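You operate a simulated robot arm through the tools that you are given. There is no shell and no other tool.

Carry out the task below with a simulated robot arm. There is one attempt and no reset: what you move stays moved.

TASK
Couple the hose, fill the big bottle to FULL, take the hose off.
Fine: push the teal hose end on to the inlet port, turn the valve knob to OPEN, turn it to CLOSED as the level comes up to the FULL band, then stand the hose end back; no more than a splash runs beside. Where these are worked on the way, their far stop is far enough and under half their travel is too little: valve knob.

It is judged by the outcome, as a careful person would: the job done as asked, and still so three seconds after it is handed in. It fails if anything else is knocked over, pushed out of place, dropped, spilled or broken.

THE ROBOT
A 7-joint arm with a two-finger parallel gripper, fixed in place. Base frame: the origin is at the foot of the arm, x ahead of it, y to its left, z up; the work surface is at about z = 760. Units: mm, degrees, N and s.
With the tool pointing down near the work surface it reaches from about 440 to 920 mm from the base axis. Its first joint turns from -143.0 to 143.0 degrees. Payload 3 kg.
The tool frame sits at the grasp point between the pads (the TCP): z along the fingers, y along the line on which they close. The tips reach 30 mm beyond it. Largest opening 94 mm; finger width 28, thickness 10; the body of the gripper, 50 by 96 mm, starts 55 mm behind the TCP.
Orientation is that of the tool frame in the base frame, as [roll, pitch, yaw] about the fixed x, y, z axes, in that order (R = Rz(yaw) Ry(pitch) Rx(roll)). With the fingers straight down and closing along the base's y, the tool's x points along the base's -x, its y along +y and its z along -z.

THE INTERFACE
- The arm moves only by the tool arm_command. Its argument "series" is a list of rows, each a list of 7 numbers: the shift along the base's x, y, z in mm, then the turn, a rotation vector about the base's x, y, z in degrees, then the opening, from 0 (shut) to 1 (fully open). In form: [[x, y, z, wx, wy, wz, claw], ...]. A call has 1 to 20 rows; each row is the pose to reach, as a shift and turn from the pose commanded when the call began. Rows are played at 5 a second. More than 50 mm and 8.6 degrees between two rows, or a gripper value outside its range, and nothing of the call is played. Where a pose cannot be reached the arm comes as near as it can. A force on the tool above 40 N (or 10 N above the force at the start of the call, whichever is more), or a blocked arm, ends the call early, and 0.2 s more pass. Each finger travels about 72 mm/s and halts on what it meets, pressing with about 21 N; the grip force reading is that of the motor and also rises with nothing between the fingers. The clock runs only during rows and for 0.2 s after the last one: add rows that repeat a pose to give the fingers time. The reply holds the time, the measured pose of the TCP, the force on the tool along the base axes, the opening and the grip force, in the units named above and with some noise, with the torque about the TCP (base axes, N m) and any sound that the robot's microphone picked up, and new pictures: "pictures" is both (left out), scene, wrist or none.
- Cameras (640 x 400 px; columns grow to the right, rows downward): "scene" is fixed at [218, 491.7, 1557]; the picture's right is [-0.22, -0.98, 0.00], its down [-0.67, 0.15, -0.73] and it looks along [0.71, -0.16, -0.69] (base axes); focal length 339 px, centre (320, 200). "wrist" rides on the gripper at [76, 14, -102] in the tool frame; the picture's right is [-0.18, 0.98, 0.00], its down [-0.75, -0.14, -0.64] and it looks along [-0.63, -0.12, 0.77] (tool axes); focal length 243 px, centre (320, 200).
- pixel_to_xyz(camera, pixels): there is no depth. For up to 12 entries [column, row, z] of the newest picture of that camera ("zoom" is the newest enlarged one), the place [x, y] in the base frame at which the ray of that pixel passes the height z, good to about 2 mm, but the place of the scene camera against the robot may be out by one fixed shift of up to 25 mm in any direction. The clock stands still meanwhile.
- enlarge(camera, box): a new picture of the part [left, top, right, bottom] of that camera's present view, enlarged. The clock stands still meanwhile.
- sign_off(): hands the job in; it is judged then, once.

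Leave the gripper open and the arm clear of the work at the hand-in unless told otherwise.

The tools are called after "Emit:" as name(argument=value, ...) on one line, values as JSON. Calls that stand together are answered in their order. arm_command: Moves the arm, as the interface text tells. Its arguments: {"type":"object","properties":{"series":{"type":"array","items":{"type":"array","items":{"type":"number"}}},"pictures":{"type":"string","enum":["both","scene","wrist","none"]}},"required":["series"]} The other tools are called the same way: pixel_to_xyz (camera, pixels) gives the place at which the rays of pixels pass given heights; enlarge (camera, box) takes an enlarged picture of a part of a camera's view; sign_off () hands the job in.

At the start:

```text
time: 0.0
tool_pos: [462.8, 197.9, 1090.1]
tcp_rot: [179.9, 0.1, -180.0]
ft_force: [0.6, -0.5, -0.1]
wrist_torque: [0.05, 0.02, 0.0]
opening: 94.1
finger_force: 0.0
```

scene: 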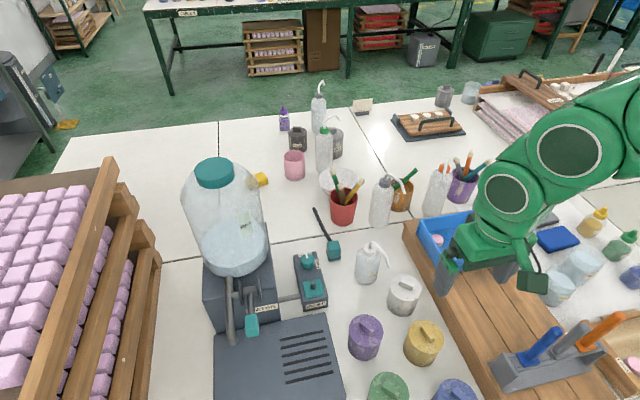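
wrist: 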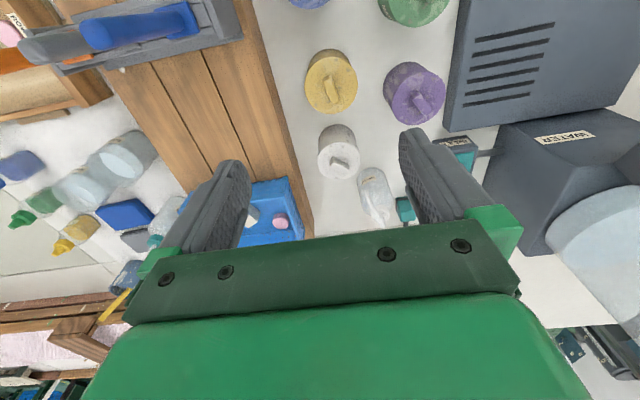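

I see a big carboy with a teal cap at about (225,210) in the scene, a teal valve block at about (310,280), a teal piece at (333,248) with a black strip, and another teal piece at (252,325). I'll enlarge these areas first.

Emit:
enlarge(camera="scene", box=[170, 140, 370, 265])

Emit:
enlarge(camera="scene", box=[190, 230, 350, 350])

Emit:
enlarge(camera="wrist", box=[360, 80, 640, 280])

```text
3.20 times, centred on (270, 202) of scene
```

zoom: 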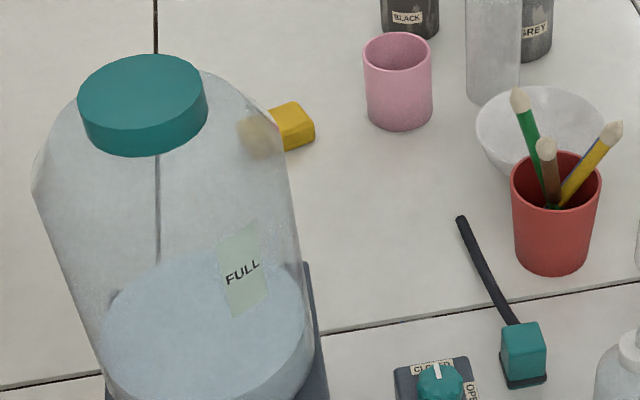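

```text
3.33 times, centred on (270, 290) of scene
```

zoom: 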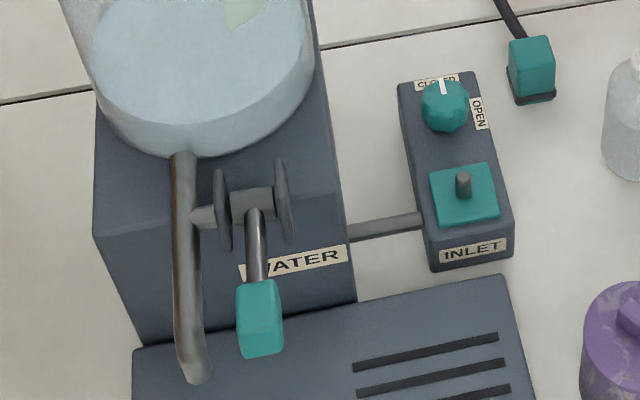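

```text
2.00 times, centred on (500, 180) of wrist
```

zoom: 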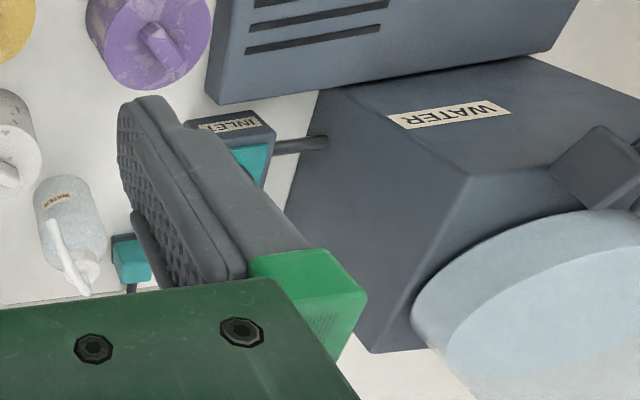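

The zoom shows the inlet block: a teal knob with its pointer at CLOSED, the OPEN label 90° to the right, and a teal pad with a grey spigot for the inlet. The teal hose end stands on a dark foot at about (333,248). I'll get rough positions from both cameras.

Emit:
pixel_to_xyz(camera="scene", pixels=[[333, 248, 760], [333, 248, 800], [309, 262, 800], [309, 262, 840], [316, 283, 800], [316, 283, 840], [333, 255, 760], [320, 308, 760], [298, 262, 760]])

Emit:
pixel_to_xyz(camera="wrist", pixels=[[405, 210, 760], [405, 210, 790], [455, 144, 800], [455, 144, 830], [463, 155, 800], [463, 155, 830]])

```text
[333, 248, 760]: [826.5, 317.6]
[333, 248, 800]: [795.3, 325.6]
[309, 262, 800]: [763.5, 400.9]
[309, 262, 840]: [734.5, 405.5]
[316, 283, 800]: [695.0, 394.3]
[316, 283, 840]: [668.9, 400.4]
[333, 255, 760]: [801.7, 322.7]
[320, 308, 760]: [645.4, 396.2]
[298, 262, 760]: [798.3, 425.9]
```

```text
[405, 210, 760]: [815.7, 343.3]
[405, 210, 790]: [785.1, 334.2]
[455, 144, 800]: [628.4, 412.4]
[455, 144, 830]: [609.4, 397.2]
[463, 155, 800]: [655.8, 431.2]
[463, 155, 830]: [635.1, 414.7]
```

I'll locate the dispenser's box and the bottle so the arm can stay clear of them.

Emit:
pixel_to_xyz(camera="scene", pixels=[[296, 320, 760], [274, 258, 760], [291, 275, 860], [204, 265, 900], [233, 333, 760], [270, 230, 950], [215, 172, 1200], [215, 172, 1250], [254, 200, 1150], [343, 373, 760], [216, 373, 790], [240, 275, 900]])

Emit:
enlarge(camera="scene", box=[290, 220, 370, 270])

```text
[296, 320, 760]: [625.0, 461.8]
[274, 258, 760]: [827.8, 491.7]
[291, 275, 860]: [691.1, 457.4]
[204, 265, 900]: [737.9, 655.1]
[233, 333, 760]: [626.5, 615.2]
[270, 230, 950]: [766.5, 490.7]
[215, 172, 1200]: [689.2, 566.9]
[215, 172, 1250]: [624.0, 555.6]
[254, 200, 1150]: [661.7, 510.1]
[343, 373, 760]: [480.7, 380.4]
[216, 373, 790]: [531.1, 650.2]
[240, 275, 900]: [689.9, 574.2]
```

```text
8.00 times, centred on (330, 245) of scene
```

zoom: 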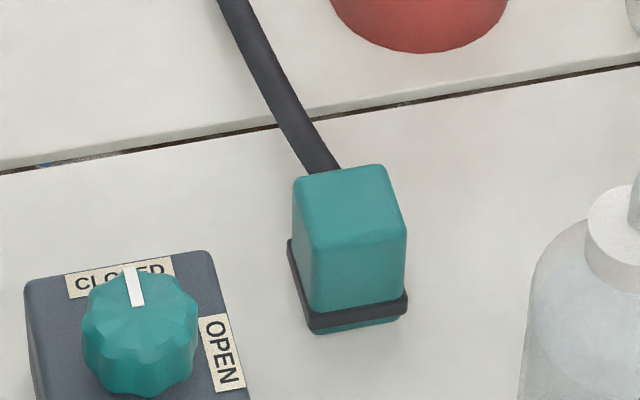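

The dispenser's box side is at about y=460, the bottle is at about y=490 and beyond, and the block is at about y=400. I'll move to a clear viewpoint around (640, 320, 1060), well away from the bottle, so the wrist camera looks down on the valve block and hose end.

Emit:
arm_command(series=[[35, 25, -6, 0, 0, 0, 1], [70, 50, -12, 0, 0, 0, 1], [105, 75, -18, 0, 0, 0, 1], [140, 100, -24, 0, 0, 0, 1], [175, 122, -30, 0, 0, 0, 1], [175, 122, -30, 0, 0, 0, 1]], pictures="both")

```text
time: 1.4
tool_pos: [640.1, 320.1, 1060.0]
tcp_rot: [179.9, 0.0, 180.0]
ft_force: [-0.7, 0.2, -0.2]
wrist_torque: [0.0, -0.01, -0.01]
opening: 93.7
finger_force: 0.1
```

scene: 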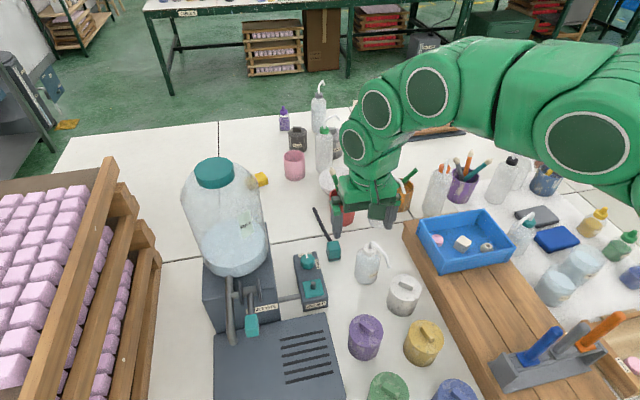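
wrist: 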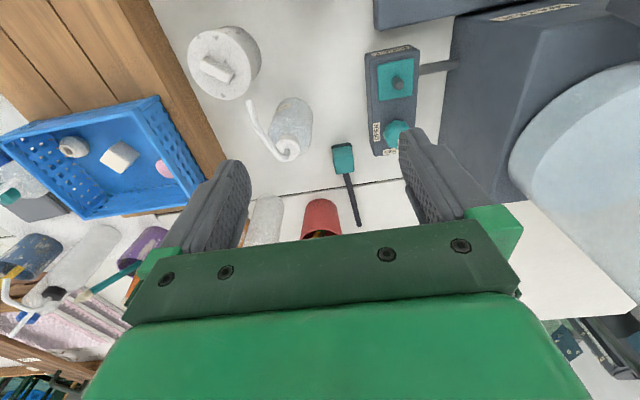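

The wrist view now shows the hose end at (342,158), the inlet pad and spigot at (398,80), and the knob at (396,133). I'll enlarge this view.

Emit:
enlarge(camera="wrist", box=[310, 35, 470, 235])

Emit:
enlarge(camera="wrist", box=[320, 130, 400, 180])

Emit:
enlarge(camera="wrist", box=[350, 40, 450, 160])

```text
2.00 times, centred on (390, 135) of wrist
```

zoom: 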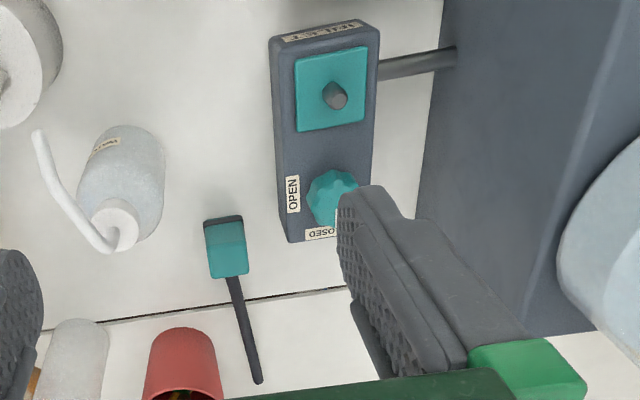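

```text
8.00 times, centred on (360, 155) of wrist
```

zoom: 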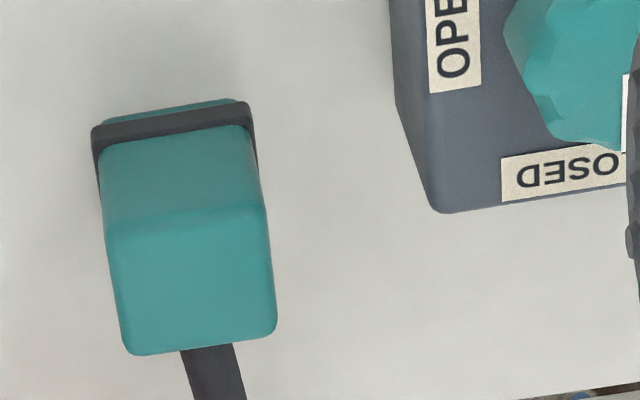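

```text
3.33 times, centred on (400, 100) of wrist
```

zoom: 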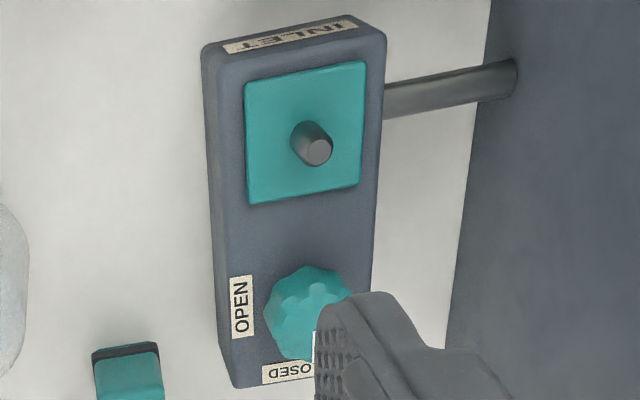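

I'll measure the hose end's corners, the spigot and the block corners at guessed heights.

Emit:
pixel_to_xyz(camera="wrist", pixels=[[333.4, 159, 800], [353.1, 155.6, 800], [354.4, 171.9, 800], [336.2, 174, 800], [332.5, 145.6, 765], [351.2, 143.1, 765], [333.4, 159, 790], [353.1, 155.6, 790], [354.4, 171.9, 790], [336.2, 174, 790]])

Emit:
pixel_to_xyz(camera="zoom", pixels=[[318, 151, 820], [318, 151, 840], [300, 140, 810], [245, 83, 810], [362, 62, 810], [360, 185, 810], [250, 203, 810], [235, 387, 800], [230, 385, 760], [310, 300, 830]])

```text
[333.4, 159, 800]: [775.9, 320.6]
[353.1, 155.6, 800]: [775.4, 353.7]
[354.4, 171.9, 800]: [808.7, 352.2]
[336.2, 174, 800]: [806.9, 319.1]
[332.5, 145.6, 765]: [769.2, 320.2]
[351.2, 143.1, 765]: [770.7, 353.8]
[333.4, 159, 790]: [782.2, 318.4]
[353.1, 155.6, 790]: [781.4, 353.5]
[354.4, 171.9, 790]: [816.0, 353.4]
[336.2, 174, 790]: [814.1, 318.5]
```

```text
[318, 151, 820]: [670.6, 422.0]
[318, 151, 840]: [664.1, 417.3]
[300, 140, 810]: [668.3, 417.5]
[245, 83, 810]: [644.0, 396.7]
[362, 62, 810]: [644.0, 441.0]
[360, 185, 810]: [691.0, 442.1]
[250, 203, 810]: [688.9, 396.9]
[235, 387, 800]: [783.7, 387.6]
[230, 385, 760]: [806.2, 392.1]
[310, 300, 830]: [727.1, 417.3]
```

By the wrist camera the hose end is centred near (792,336) and the spigot near (667,419), so the scene camera is off by about 20 mm in y. I'll take a second, lower view with the knob between the fingers to triangulate heights.

Emit:
arm_command(series=[[0, 30, -25, 0, 0, 0, 1], [0, 55, -50, 0, 0, 0, 1], [0, 70, -60, 0, 0, 0, 1], [0, 70, -60, 0, 0, 0, 1]], pictures="both")

```text
time: 2.4
tool_pos: [637.9, 391.3, 1001.5]
tcp_rot: [-180.0, -0.1, 180.0]
ft_force: [0.1, -0.6, 0.5]
wrist_torque: [0.0, 0.0, -0.05]
opening: 93.7
finger_force: 0.0
```

scene: 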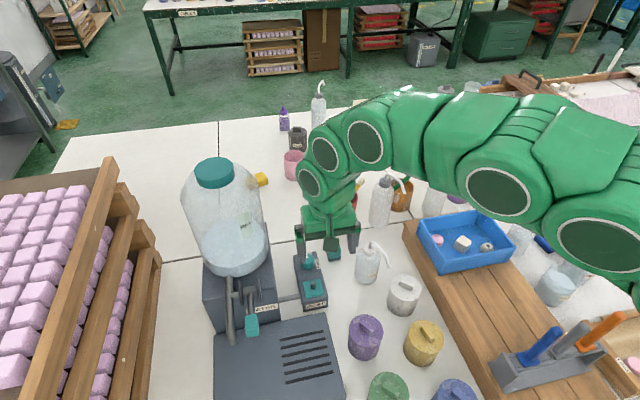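
wrist: 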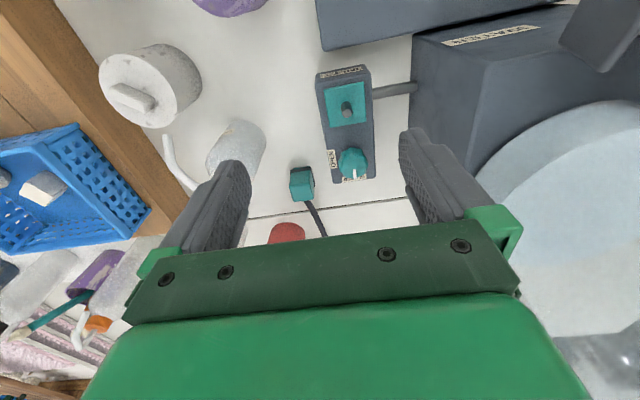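

All three parts are between the fingers now. I'll enlarge each one for measuring.

Emit:
enlarge(camera="wrist", box=[305, 55, 385, 190])

Emit:
enlarge(camera="wrist", box=[270, 155, 350, 240])

```text
2.96 times, centred on (345, 122) of wrist
```

zoom: 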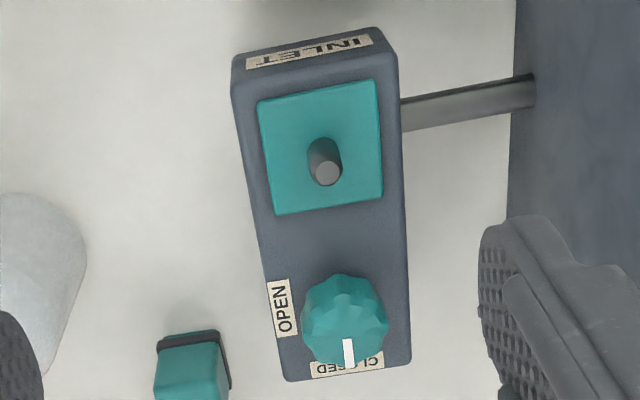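

```text
4.71 times, centred on (310, 198) of wrist
```

zoom: 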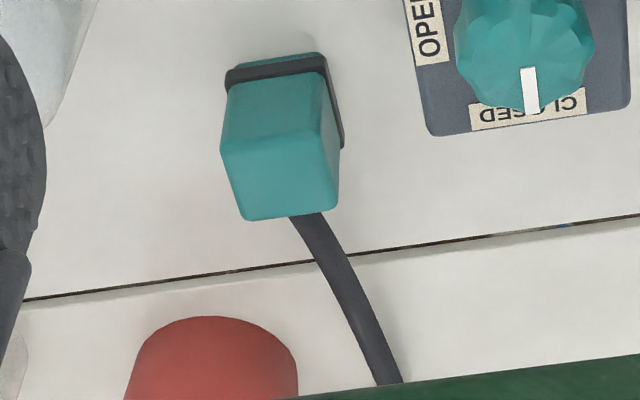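

I'll triangulate using this second view.

Emit:
pixel_to_xyz(camera="wrist", pixels=[[347.4, 113.4, 820], [347.4, 113.4, 840], [323.8, 89.4, 810], [363.7, 81.6, 810], [366.4, 120.1, 810], [330.2, 127.9, 810], [323.8, 89.4, 800], [363.7, 81.6, 800], [366.4, 120.1, 800], [330.2, 127.9, 800], [355, 175.8, 830], [355, 175.8, 840]])

Emit:
pixel_to_xyz(camera="zoom", pixels=[[222, 147, 800], [322, 140, 800], [338, 207, 800], [240, 218, 800], [222, 147, 810], [322, 140, 810], [338, 207, 810], [240, 218, 810], [227, 90, 765], [322, 75, 765], [340, 148, 765]])

```text
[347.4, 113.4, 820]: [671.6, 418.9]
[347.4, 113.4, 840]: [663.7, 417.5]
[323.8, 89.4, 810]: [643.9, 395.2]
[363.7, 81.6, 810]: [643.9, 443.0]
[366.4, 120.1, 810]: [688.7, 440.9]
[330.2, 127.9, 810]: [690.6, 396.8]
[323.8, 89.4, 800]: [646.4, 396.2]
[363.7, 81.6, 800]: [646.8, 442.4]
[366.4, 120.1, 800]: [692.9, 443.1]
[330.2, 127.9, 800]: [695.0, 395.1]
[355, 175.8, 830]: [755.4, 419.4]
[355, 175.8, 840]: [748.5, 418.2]
```

```text
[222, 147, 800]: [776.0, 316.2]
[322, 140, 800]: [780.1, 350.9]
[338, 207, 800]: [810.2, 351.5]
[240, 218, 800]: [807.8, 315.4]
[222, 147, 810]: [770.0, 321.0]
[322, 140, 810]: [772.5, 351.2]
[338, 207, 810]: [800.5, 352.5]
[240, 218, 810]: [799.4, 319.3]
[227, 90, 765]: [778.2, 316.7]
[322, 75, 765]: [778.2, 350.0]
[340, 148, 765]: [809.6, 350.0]
```

The pad is at about (667,419) with its top at z≈810, and the spigot tip is at z≈832. The hose end is at about (792,335) with its top at z≈800. Next I'll look at the hose tail in the scene view.

Emit:
enlarge(camera="scene", box=[290, 190, 370, 240])

Emit:
pixel_to_xyz(camera="scene", pixels=[[313.7, 208, 760], [313.7, 208, 780], [313.7, 208, 800], [313, 283.5, 832], [314, 257, 832]])

```text
8.00 times, centred on (330, 215) of scene
```

zoom: 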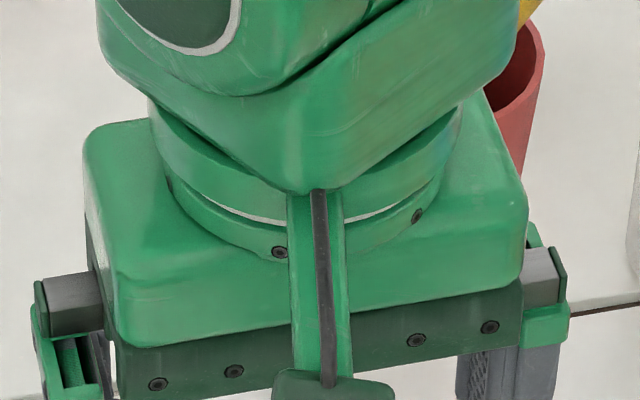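

```text
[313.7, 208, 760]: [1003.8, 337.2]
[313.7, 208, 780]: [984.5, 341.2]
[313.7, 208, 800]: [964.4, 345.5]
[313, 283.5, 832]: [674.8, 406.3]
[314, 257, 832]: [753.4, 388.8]
```

The scene camera's offset is roughly (+8, −13). The hose tail lies on the table and ends near (992,348). I'll check the neighbours, the spray bottle and the red cup, before approaching.

Emit:
pixel_to_xyz(camera="scene", pixels=[[367, 281, 760], [357, 273, 760], [377, 246, 840], [388, 263, 840], [343, 223, 760], [403, 312, 760], [364, 356, 760], [330, 215, 760]])

Emit:
enlarge(camera="wrist", box=[150, 100, 330, 245])

Emit:
enlarge(camera="scene", box=[290, 235, 430, 325])

```text
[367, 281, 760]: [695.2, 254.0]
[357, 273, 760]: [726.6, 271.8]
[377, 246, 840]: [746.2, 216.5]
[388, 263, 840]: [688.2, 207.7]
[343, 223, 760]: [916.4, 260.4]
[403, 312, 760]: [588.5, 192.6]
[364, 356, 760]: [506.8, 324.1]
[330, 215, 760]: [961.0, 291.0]
```

```text
2.76 times, centred on (240, 172) of wrist
```

zoom: 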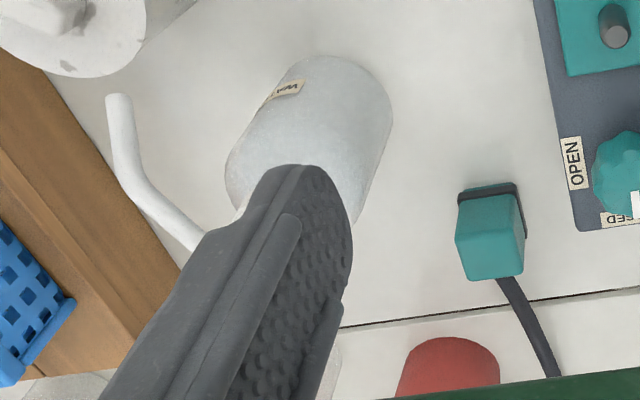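

```text
4.44 times, centred on (360, 280) of scene
```

zoom: 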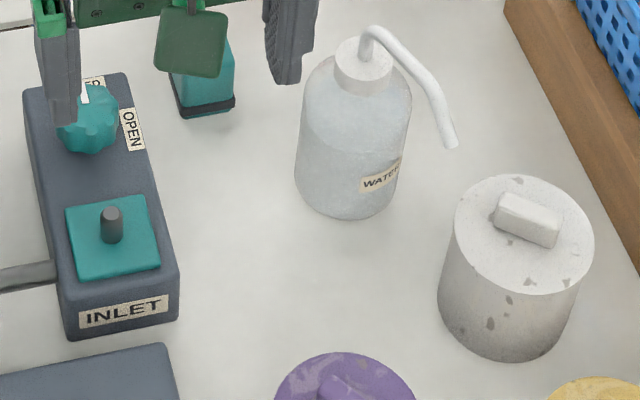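

The wash bottle is at about (715,265), clear of the approach. I'll move above the hose end at about (792,336) with z≈920 and the opening narrowed to 0.64, to keep clear of the valve block, then look again.

Emit:
arm_command(series=[[40, -14, -20, 0, 0, 0, 0.64], [80, -28, -40, 0, 0, 0, 0.64], [120, -42, -60, 0, 0, 0, 0.64], [154, -54, -80, 0, 0, 0, 0.64], [154, -54, -80, 0, 0, 0, 0.64], [154, -54, -80, 0, 0, 0, 0.64]], pictures="both")

```text
time: 3.8
tool_pos: [790.9, 339.9, 918.3]
tcp_rot: [180.0, 0.1, 180.0]
ft_force: [0.9, -0.3, 0.7]
wrist_torque: [-0.01, 0.02, 0.0]
opening: 60.2
finger_force: 0.0
```

scene: 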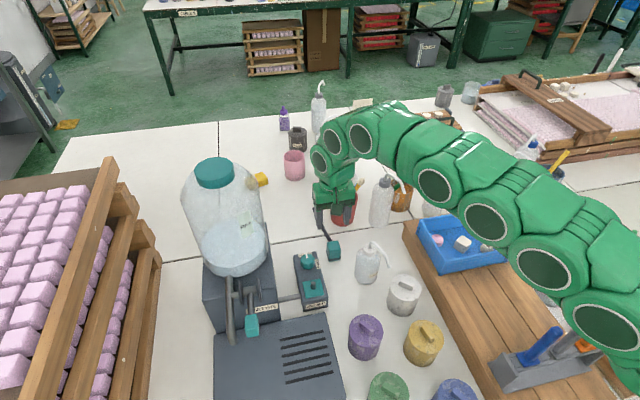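
wrist: 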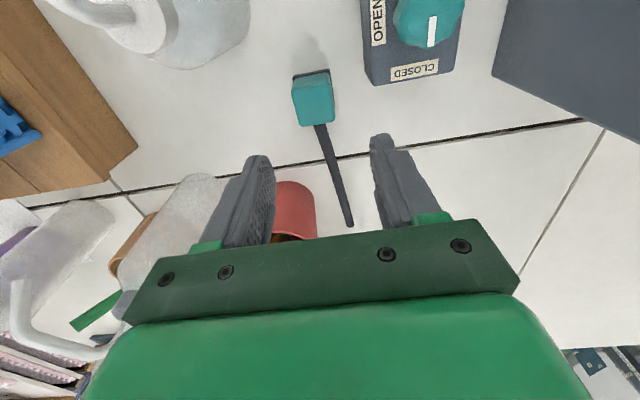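

The hose end is at (314,98) in the wrist view, with its tail lying on the table to (351,225). I'll enlarge it for an accurate measurement.

Emit:
enlarge(camera="wrist", box=[275, 55, 371, 115])

Emit:
enlarge(camera="wrist", box=[280, 60, 360, 135])

```text
6.67 times, centred on (323, 85) of wrist
```

zoom: 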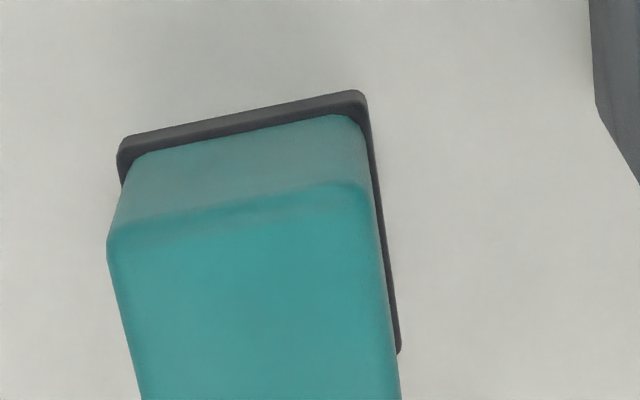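

```text
5.33 times, centred on (320, 98) of wrist
```

zoom: 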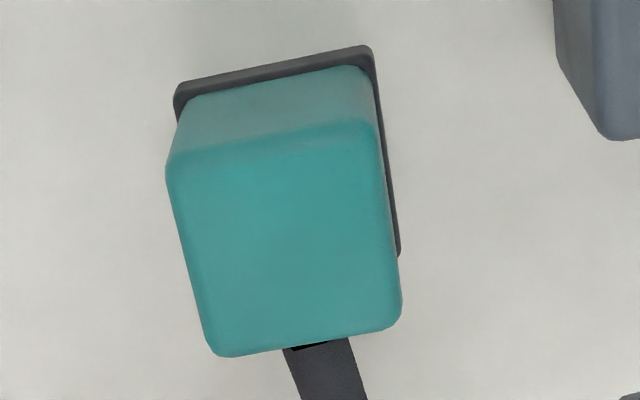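

Emit:
pixel_to_xyz(camera="zoom", pixels=[[166, 160, 800], [380, 125, 800], [401, 325, 800], [212, 357, 800], [285, 240, 800], [285, 240, 800], [174, 95, 770], [372, 48, 770], [166, 160, 805], [380, 125, 805], [401, 325, 805], [212, 357, 805]])

```text
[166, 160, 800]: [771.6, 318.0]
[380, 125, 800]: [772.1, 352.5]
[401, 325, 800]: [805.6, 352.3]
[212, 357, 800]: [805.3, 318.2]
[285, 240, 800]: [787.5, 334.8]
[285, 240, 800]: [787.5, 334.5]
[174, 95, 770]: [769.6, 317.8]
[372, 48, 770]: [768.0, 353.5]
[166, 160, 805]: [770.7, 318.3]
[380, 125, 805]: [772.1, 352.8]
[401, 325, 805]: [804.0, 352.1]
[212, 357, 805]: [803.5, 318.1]
```

The hose end is a 34 mm cube with edges along the axes, centred near (788.5,335.2), with a dark collar near its foot. I'll shift x by −3 and go down in steps, checking as I go.

Emit:
arm_command(series=[[-3, -0.5, -30, 0, 0, 0, 0.64], [-3, -0.5, -60, 0, 0, 0, 0.64], [-3, -0.5, -75, 0, 0, 0, 0.64], [-3, -0.5, -75, 0, 0, 0, 0.64]], pictures="wrist")

```text
time: 4.8
tool_pos: [788.3, 338.0, 845.1]
tcp_rot: [-179.9, -0.1, 179.9]
ft_force: [0.7, -0.9, 0.0]
wrist_torque: [-0.01, 0.01, -0.02]
opening: 60.2
finger_force: 0.0
```

wrist: 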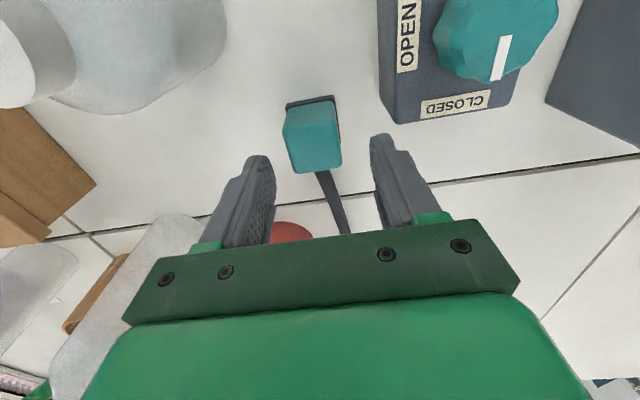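

The cube sits between the fingers. I'll check its position again from this closer view.

Emit:
enlarge(camera="wrist", box=[260, 80, 388, 180])

Emit:
pixel_to_xyz(camera="wrist", pixels=[[283, 137, 802], [340, 126, 802], [342, 164, 802], [293, 173, 802]])

```text
4.00 times, centred on (324, 130) of wrist
```

zoom: 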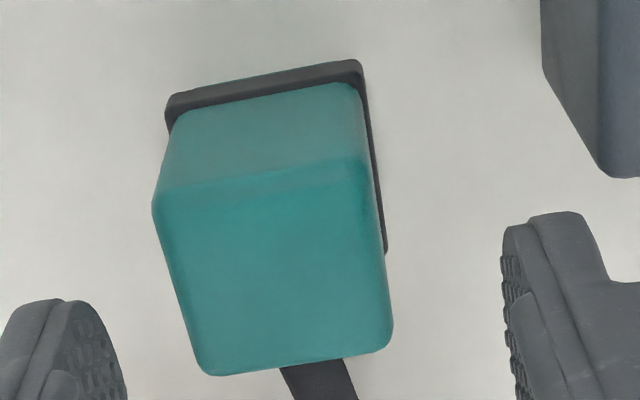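

```text
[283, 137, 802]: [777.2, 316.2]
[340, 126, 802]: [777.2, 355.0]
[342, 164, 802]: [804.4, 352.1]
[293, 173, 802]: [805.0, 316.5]
```

Emit:
pixel_to_xyz(camera="zoom", pixels=[[153, 205, 800], [370, 160, 800], [392, 335, 800], [203, 372, 800], [153, 205, 805], [370, 160, 805], [392, 335, 805], [203, 372, 805], [165, 105, 770], [360, 65, 770]])

```text
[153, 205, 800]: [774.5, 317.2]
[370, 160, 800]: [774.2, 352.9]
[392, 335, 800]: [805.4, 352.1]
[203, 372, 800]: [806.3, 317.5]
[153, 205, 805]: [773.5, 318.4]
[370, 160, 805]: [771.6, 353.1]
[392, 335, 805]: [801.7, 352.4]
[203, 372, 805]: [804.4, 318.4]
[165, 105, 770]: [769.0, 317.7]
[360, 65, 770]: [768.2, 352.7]
```

The centre is confirmed at (789,335). I'll go down 39 mm so the tips are at about z=776, above the collar, then close on the cube.

Emit:
arm_command(series=[[0, 0, -20, 0, 0, 0, 0.64], [0, 0, -34, 0, 0, 0, 0.64], [0, 0, -39, 0, 0, 0, 0.64], [0, 0, -39, 0, 0, 0, 0.64], [0, 0, -39, 0, 0, 0, 0.3], [0, 0, -39, 0, 0, 0, 0.2], [0, 0, -39, 0, 0, 0, 0.2], [0, 0, -39, 0, 0, 0, 0.2]], pictures="wrist")

```text
time: 6.6
tool_pos: [791.5, 336.2, 806.3]
tcp_rot: [-180.0, 0.1, -180.0]
ft_force: [0.7, 0.1, 3.2]
wrist_torque: [0.06, -0.06, -0.01]
opening: 37.7
finger_force: 21.3
```

wrist: 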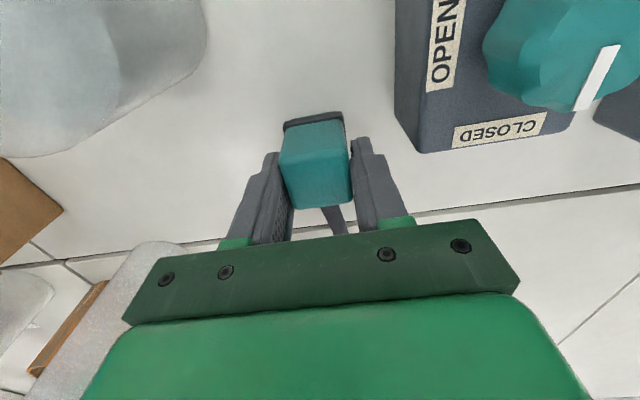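

The cube is gripped, with the opening at 37.7 mm and 21 N. I'll lift it straight up 60 mm and look.

Emit:
arm_command(series=[[0, 0, 5, 0, 0, 0, 0.2], [0, 0, 20, 0, 0, 0, 0.2], [0, 0, 40, 0, 0, 0, 0.2], [0, 0, 60, 0, 0, 0, 0.2], [0, 0, 60, 0, 0, 0, 0.2]], pictures="both")

```text
time: 7.8
tool_pos: [791.7, 336.2, 867.6]
tcp_rot: [180.0, -0.1, 180.0]
ft_force: [-0.2, 0.7, -0.4]
wrist_torque: [0.01, 0.01, 0.0]
opening: 37.2
finger_force: 21.1
```

scene: 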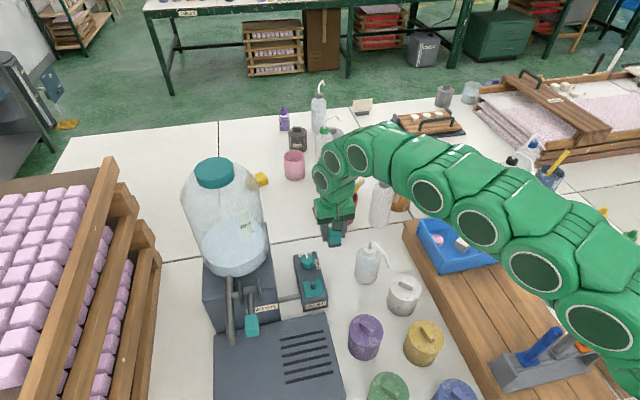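
wrist: 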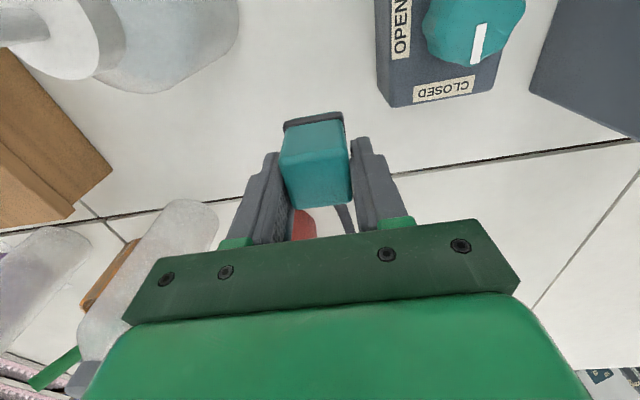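

The hose end lifted with the gripper. I'll check how its tail hangs now.

Emit:
enlarge(camera="wrist", box=[260, 95, 388, 245])

Emit:
enlarge(camera="scene", box=[280, 180, 380, 260])

```text
2.67 times, centred on (324, 170) of wrist
```

zoom: 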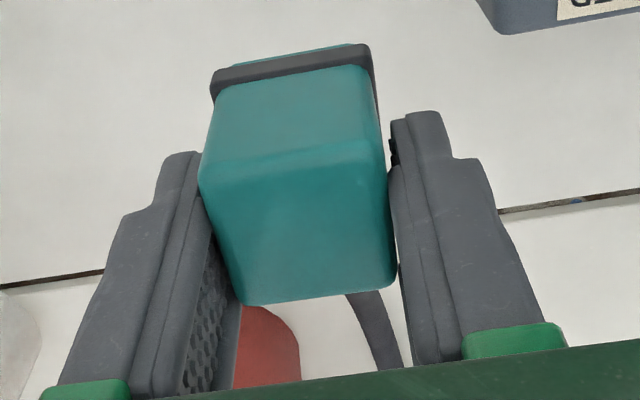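

```text
5.00 times, centred on (330, 220) of scene
```

zoom: 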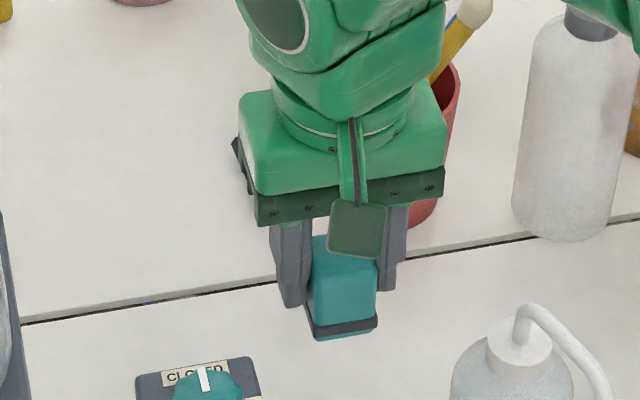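

The tail is hidden behind the gripper from here. I'll raise further and back off slightly so the scene camera can show whether it is stiff or limp.

Emit:
arm_command(series=[[-20, 5, 30, 0, 0, 0, 0.2], [-45, 12, 60, 0, 0, 0, 0.2], [-80, 20, 80, 0, 0, 0, 0.2], [-100, 25, 90, 0, 0, 0, 0.2], [-100, 25, 90, 0, 0, 0, 0.2]], pictures="both")

```text
time: 9.0
tool_pos: [689.5, 361.2, 955.8]
tcp_rot: [-179.9, 0.0, 180.0]
ft_force: [-0.5, -0.3, -0.8]
wrist_torque: [0.01, -0.02, -0.03]
opening: 37.8
finger_force: 20.8
```

scene: 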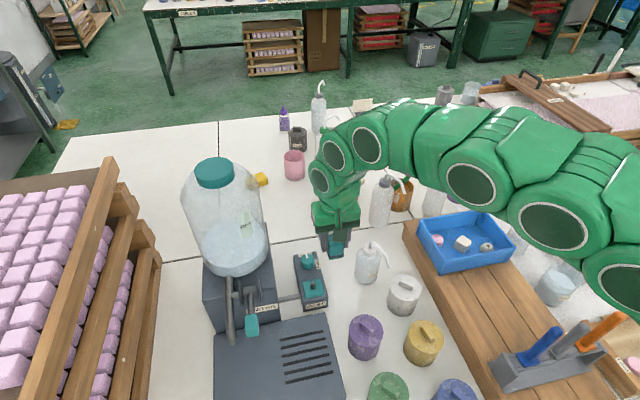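
wrist: 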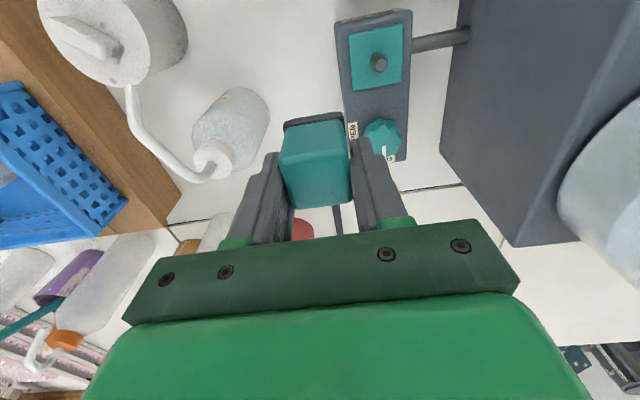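

Emit:
enlarge(camera="wrist", box=[280, 100, 360, 245])

Emit:
enlarge(camera="scene", box=[290, 190, 390, 270])

```text
2.76 times, centred on (320, 172) of wrist
```

zoom: 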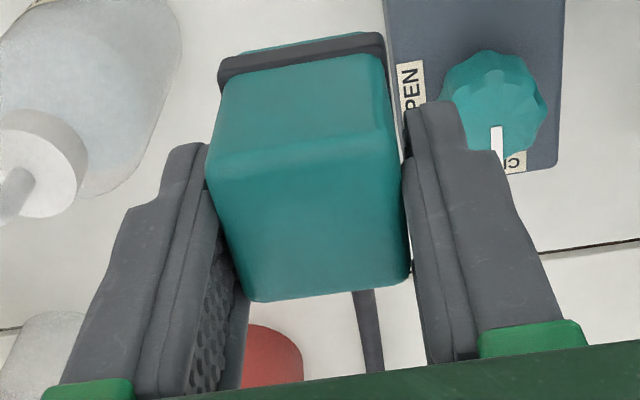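

```text
5.00 times, centred on (340, 230) of scene
```

zoom: 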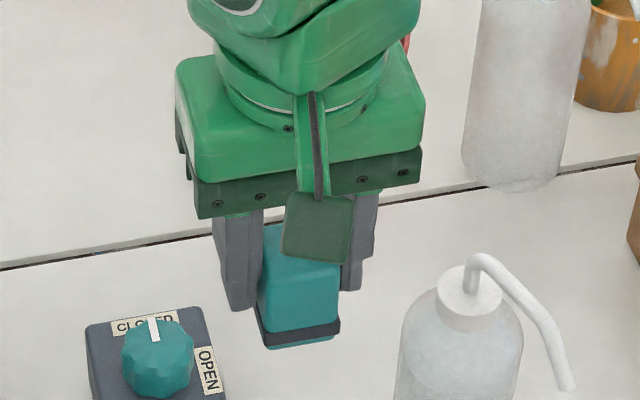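

The tail's direction relative to the cube has changed, so it may run to a fixed point on the table. I'll move over towards the inlet, staying high, to see the hose from the scene camera.

Emit:
arm_command(series=[[-10, 20, 5, 0, 0, 0, 0.2], [-20, 40, 5, 0, 0, 0, 0.2], [-22, 58, 5, 0, 0, 0, 0.2], [-22, 58, 5, 0, 0, 0, 0.2]], pictures="both")

Emit:
enlarge(camera="scene", box=[270, 170, 380, 270])

Emit:
enlarge(camera="wrist", box=[260, 80, 420, 245])

```text
time: 10.0
tool_pos: [666.3, 420.1, 962.6]
tcp_rot: [180.0, 0.0, -180.0]
ft_force: [0.9, -0.5, -1.4]
wrist_torque: [-0.01, 0.02, -0.01]
opening: 37.6
finger_force: 20.8
```

scene: 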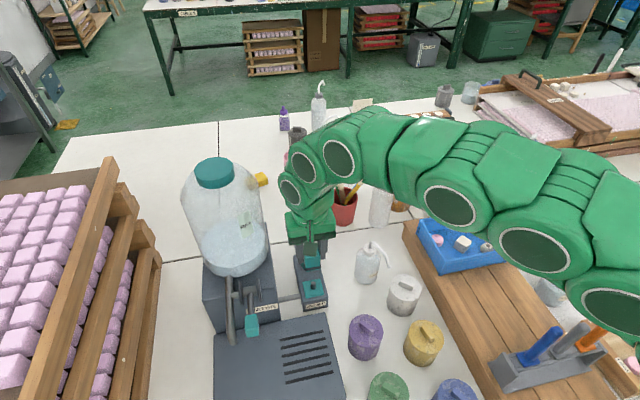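
wrist: 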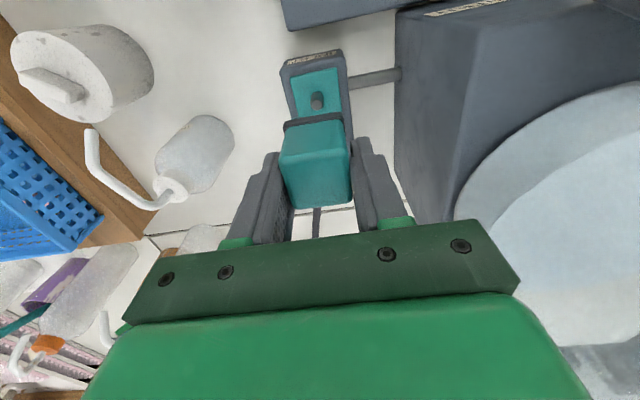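

```text
4.00 times, centred on (325, 220) of scene
```

zoom: 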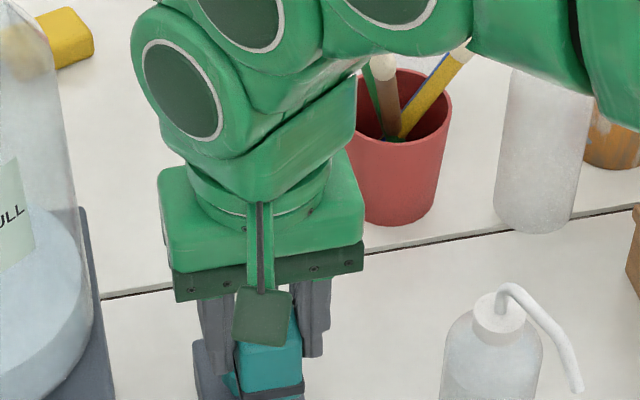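

```text
2.42 times, centred on (340, 162) of wrist
```

zoom: 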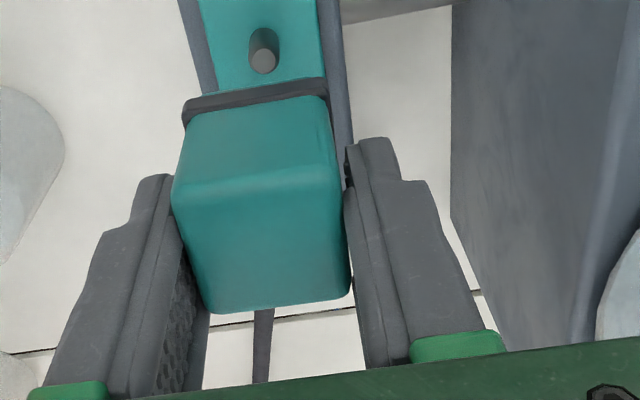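

The hose runs from the cube towards a fixed point at the far right of the table, with no force felt. Before lowering I'll check how close the dispenser box and bottle are to the gripper.

Emit:
pixel_to_xyz(camera="wrist", pixels=[[395, 100, 760], [395, 140, 760], [472, 141.6, 880], [472, 141.6, 920], [446, 222, 880], [446, 222, 920], [465, 185, 920], [465, 185, 960]])

Emit:
enlarge(camera="wrist", box=[380, 0, 640, 260])

```text
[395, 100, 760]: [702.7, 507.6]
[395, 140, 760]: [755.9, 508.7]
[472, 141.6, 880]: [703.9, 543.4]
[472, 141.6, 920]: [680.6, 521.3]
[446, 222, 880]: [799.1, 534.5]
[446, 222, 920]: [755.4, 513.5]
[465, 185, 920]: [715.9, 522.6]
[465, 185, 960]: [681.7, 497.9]
```

```text
1.54 times, centred on (510, 130) of wrist
```

zoom: 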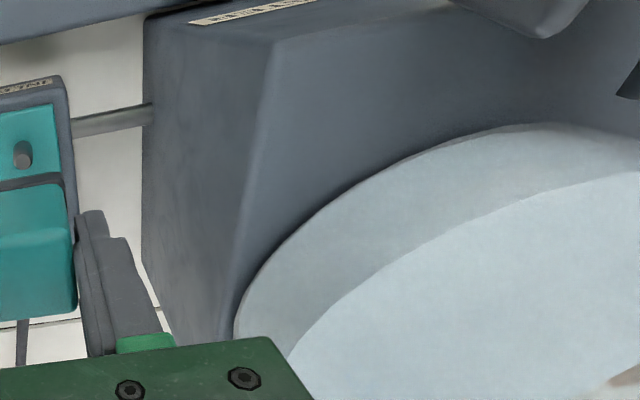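

The box side is at y≈508, more than 40 mm from the gripper body. I'll measure the spigot tip again from here.

Emit:
enlarge(camera="wrist", box=[276, 50, 356, 130])

```text
5.00 times, centred on (316, 90) of wrist
```

zoom: 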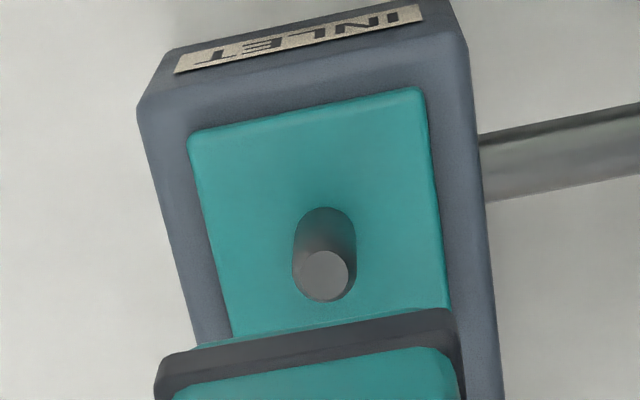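

Emit:
pixel_to_xyz(camera="zoom", pixels=[[324, 275, 832], [324, 275, 832], [324, 275, 828], [324, 275, 836], [326, 235, 810], [324, 238, 810], [189, 135, 810], [424, 92, 810], [296, 275, 832], [348, 275, 832]])

```text
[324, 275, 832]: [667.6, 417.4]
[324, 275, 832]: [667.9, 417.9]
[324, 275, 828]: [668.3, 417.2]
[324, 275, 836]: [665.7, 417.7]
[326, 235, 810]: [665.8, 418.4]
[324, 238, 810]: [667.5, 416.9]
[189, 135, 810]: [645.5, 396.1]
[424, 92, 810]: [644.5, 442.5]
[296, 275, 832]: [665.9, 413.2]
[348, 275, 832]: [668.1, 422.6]
```

The spigot is at (667.3,418.2), directly below the commanded TCP (666.8,418.4). I'll check where the cube's centre sits relative to the TCP.

Emit:
enlarge(camera="wrist", box=[260, 110, 372, 215])

```text
3.81 times, centred on (316, 162) of wrist
```

zoom: 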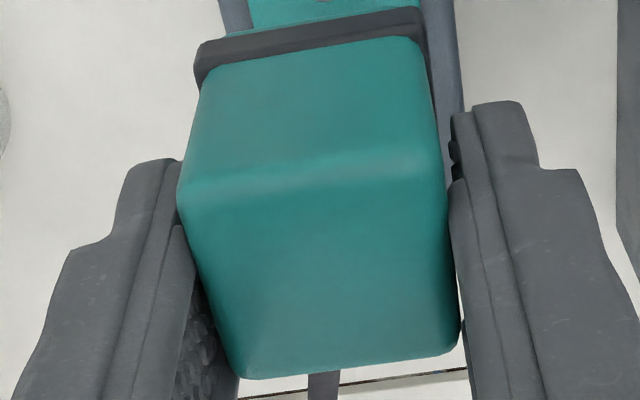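

Emit:
pixel_to_xyz(camera="zoom", pixels=[[178, 195, 957], [443, 165, 957], [458, 335, 957], [240, 375, 957], [195, 45, 920], [415, 10, 920], [195, 60, 920], [318, 265, 957]])

```text
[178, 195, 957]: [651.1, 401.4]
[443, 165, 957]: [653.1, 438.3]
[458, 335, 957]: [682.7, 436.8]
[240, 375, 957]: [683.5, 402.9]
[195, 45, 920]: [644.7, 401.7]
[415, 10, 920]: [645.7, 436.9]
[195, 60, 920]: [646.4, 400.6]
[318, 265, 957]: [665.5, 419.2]
```

The cube is centred on the TCP and the spigot lies below it to within about 1 mm. I'll lower to just above the spigot tip, with TCP z≈884.

Emit:
arm_command(series=[[0.3, -0.3, -30, 0, 0, 0, 0.2], [0.3, -0.3, -60, 0, 0, 0, 0.2], [0.3, -0.3, -77, 0, 0, 0, 0.2], [0.3, -0.3, -77, 0, 0, 0, 0.2]], pictures="both")

Emit:
enlarge(camera="scene", box=[270, 230, 360, 310])

Emit:
enlarge(camera="wrist", box=[250, 30, 400, 215])

```text
time: 11.0
tool_pos: [667.5, 419.9, 885.1]
tcp_rot: [180.0, 0.1, -179.9]
ft_force: [0.2, 1.1, -1.3]
wrist_torque: [-0.03, -0.04, 0.0]
opening: 37.7
finger_force: 21.1
```

scene: 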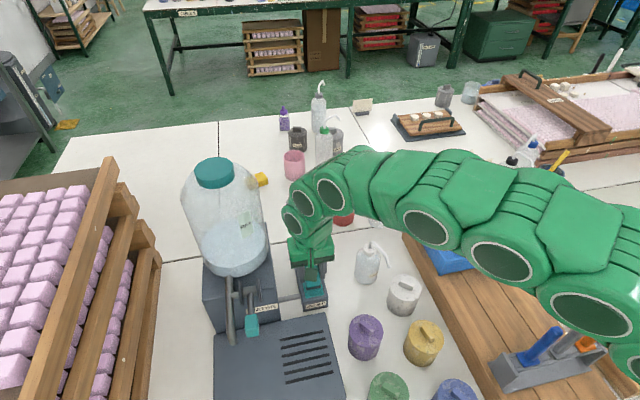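
wrist: 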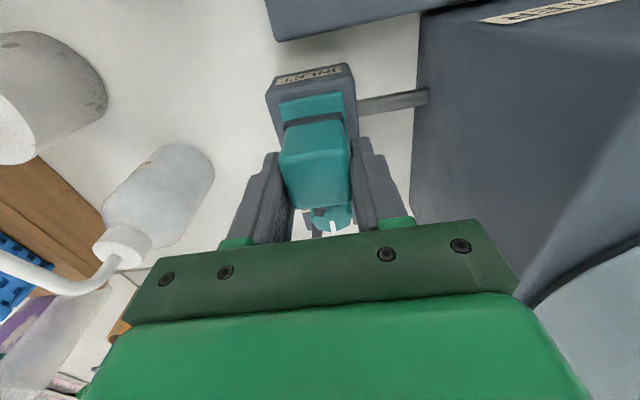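

```text
5.00 times, centred on (315, 270) of scene
```

zoom: 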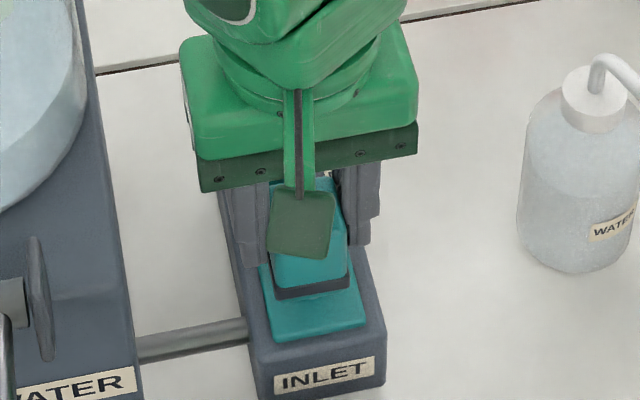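

```text
2.16 times, centred on (325, 122) of wrist
```

zoom: 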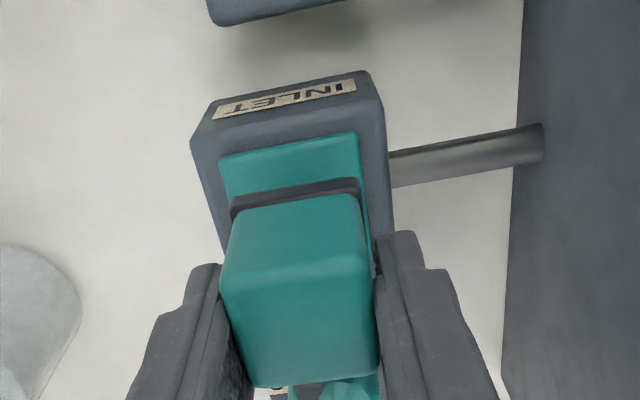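

The hose end hovers right over the spigot. I'll lower it slowly and watch the force, first by 14 mm.

Emit:
arm_command(series=[[0, 0, -4, 0, 0, 0, 0.2], [0, 0, -8, 0, 0, 0, 0.2], [0, 0, -11, 0, 0, 0, 0.2], [0, 0, -14, 0, 0, 0, 0.2]], pictures="scene")

```text
time: 12.0
tool_pos: [665.8, 418.4, 872.2]
tcp_rot: [180.0, 0.0, -180.0]
ft_force: [7.4, -1.8, 1.0]
wrist_torque: [-0.07, -0.28, 0.0]
opening: 38.1
finger_force: 20.8
```

scene: 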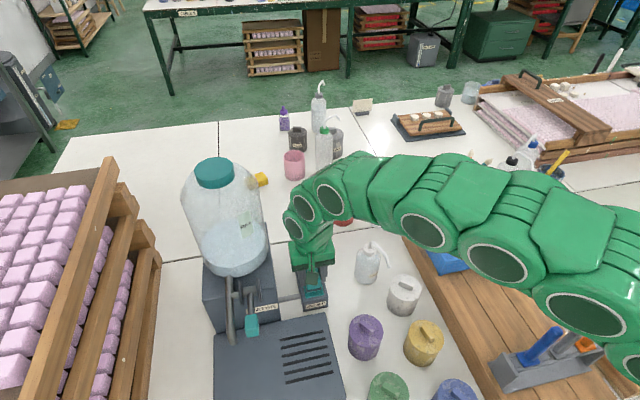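

The force is 7 N in +x with almost none in z, so the spigot has entered the hole but the cube sits slightly too far towards −x. I'll shift +1 mm in x and continue down slowly.

Emit:
arm_command(series=[[1, -0.3, 0, 0, 0, 0, 0.2], [1.2, -0.3, -3, 0, 0, 0, 0.2], [1.2, -0.3, -6, 0, 0, 0, 0.2]], pictures="none")

```text
time: 12.8
tool_pos: [668.4, 418.4, 865.2]
tcp_rot: [179.9, 0.0, -180.0]
ft_force: [0.2, -0.7, -0.5]
wrist_torque: [-0.03, -0.03, 0.01]
opening: 38.0
finger_force: 20.5
```

The side force is gone. I'll continue down until it seats.

Emit:
arm_command(series=[[0, 0, -3, 0, 0, 0, 0.2], [0, 0, -6, 0, 0, 0, 0.2], [0, 0, -8, 0, 0, 0, 0.2]], pictures="none")

```text
time: 13.6
tool_pos: [668.9, 418.2, 858.3]
tcp_rot: [-180.0, 0.0, 180.0]
ft_force: [5.6, -1.6, 15.6]
wrist_torque: [-0.01, 0.14, 0.0]
opening: 38.0
finger_force: 20.3
```

There is 15.6 N upward now, so it is in contact, at about the expected height of ≈857. I'll look closely to see if it is seated.

Emit:
arm_command(series=[[0, 0, 0, 0, 0, 0, 0.2]], pictures="both")

Emit:
enlarge(camera="scene", box=[285, 255, 345, 315])

Emit:
enlarge(camera="wrist", box=[250, 60, 380, 215])

```text
time: 14.0
tool_pos: [669.8, 419.2, 859.2]
tcp_rot: [180.0, 0.1, 179.9]
ft_force: [4.9, -0.5, 15.2]
wrist_torque: [0.01, 0.12, 0.03]
opening: 37.8
finger_force: 20.6
```

scene: 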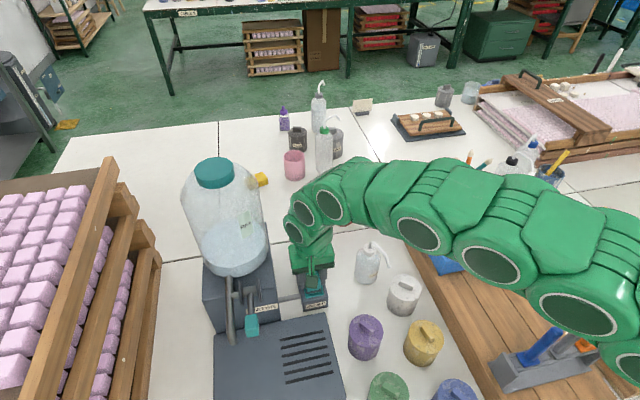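
wrist: 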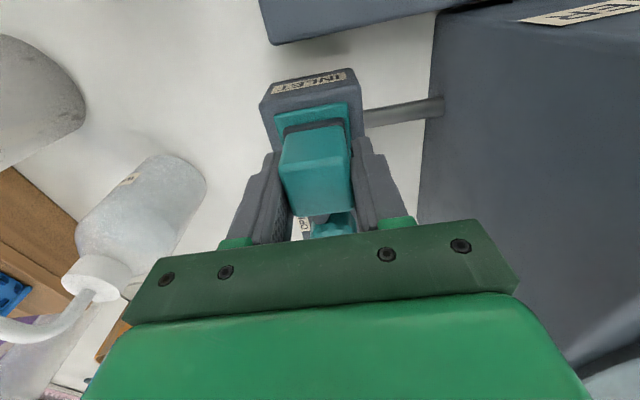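

```text
6.67 times, centred on (315, 285) of scene
```

zoom: 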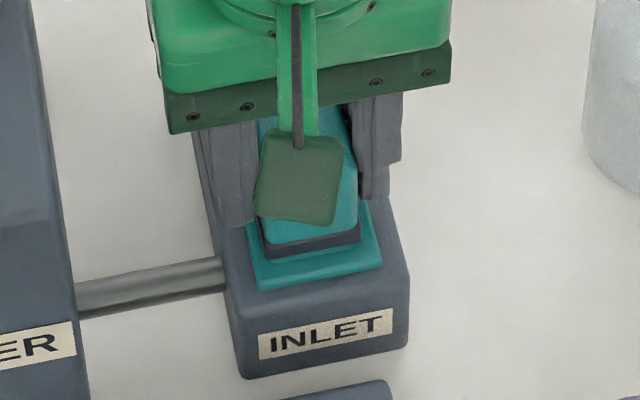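

```text
2.58 times, centred on (315, 138) of wrist
```

zoom: 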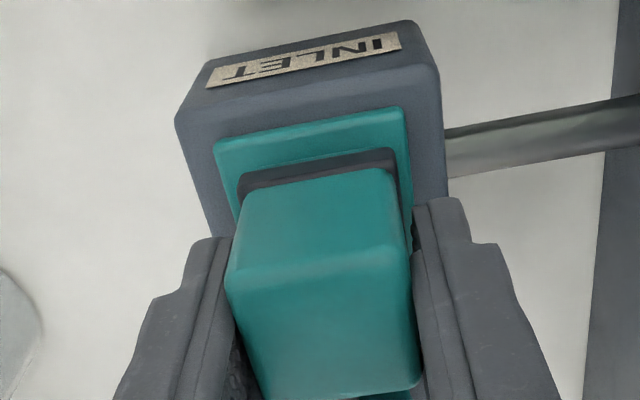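

It looks seated on the teal pad or almost. I'll press a little more to make sure it is fully home, with a small x relief.

Emit:
arm_command(series=[[0.6, 0, -1, 0, 0, 0, 0.2], [0.6, 0, -2.5, 0, 0, 0, 0.2], [0.6, 0, -2.5, 0, 0, 0, 0.2]], pictures="none")

```text
time: 14.8
tool_pos: [670.1, 419.0, 855.1]
tcp_rot: [-180.0, 0.0, -179.9]
ft_force: [-2.3, 2.4, 10.9]
wrist_torque: [0.07, 0.0, 0.03]
opening: 38.0
finger_force: 21.1
```

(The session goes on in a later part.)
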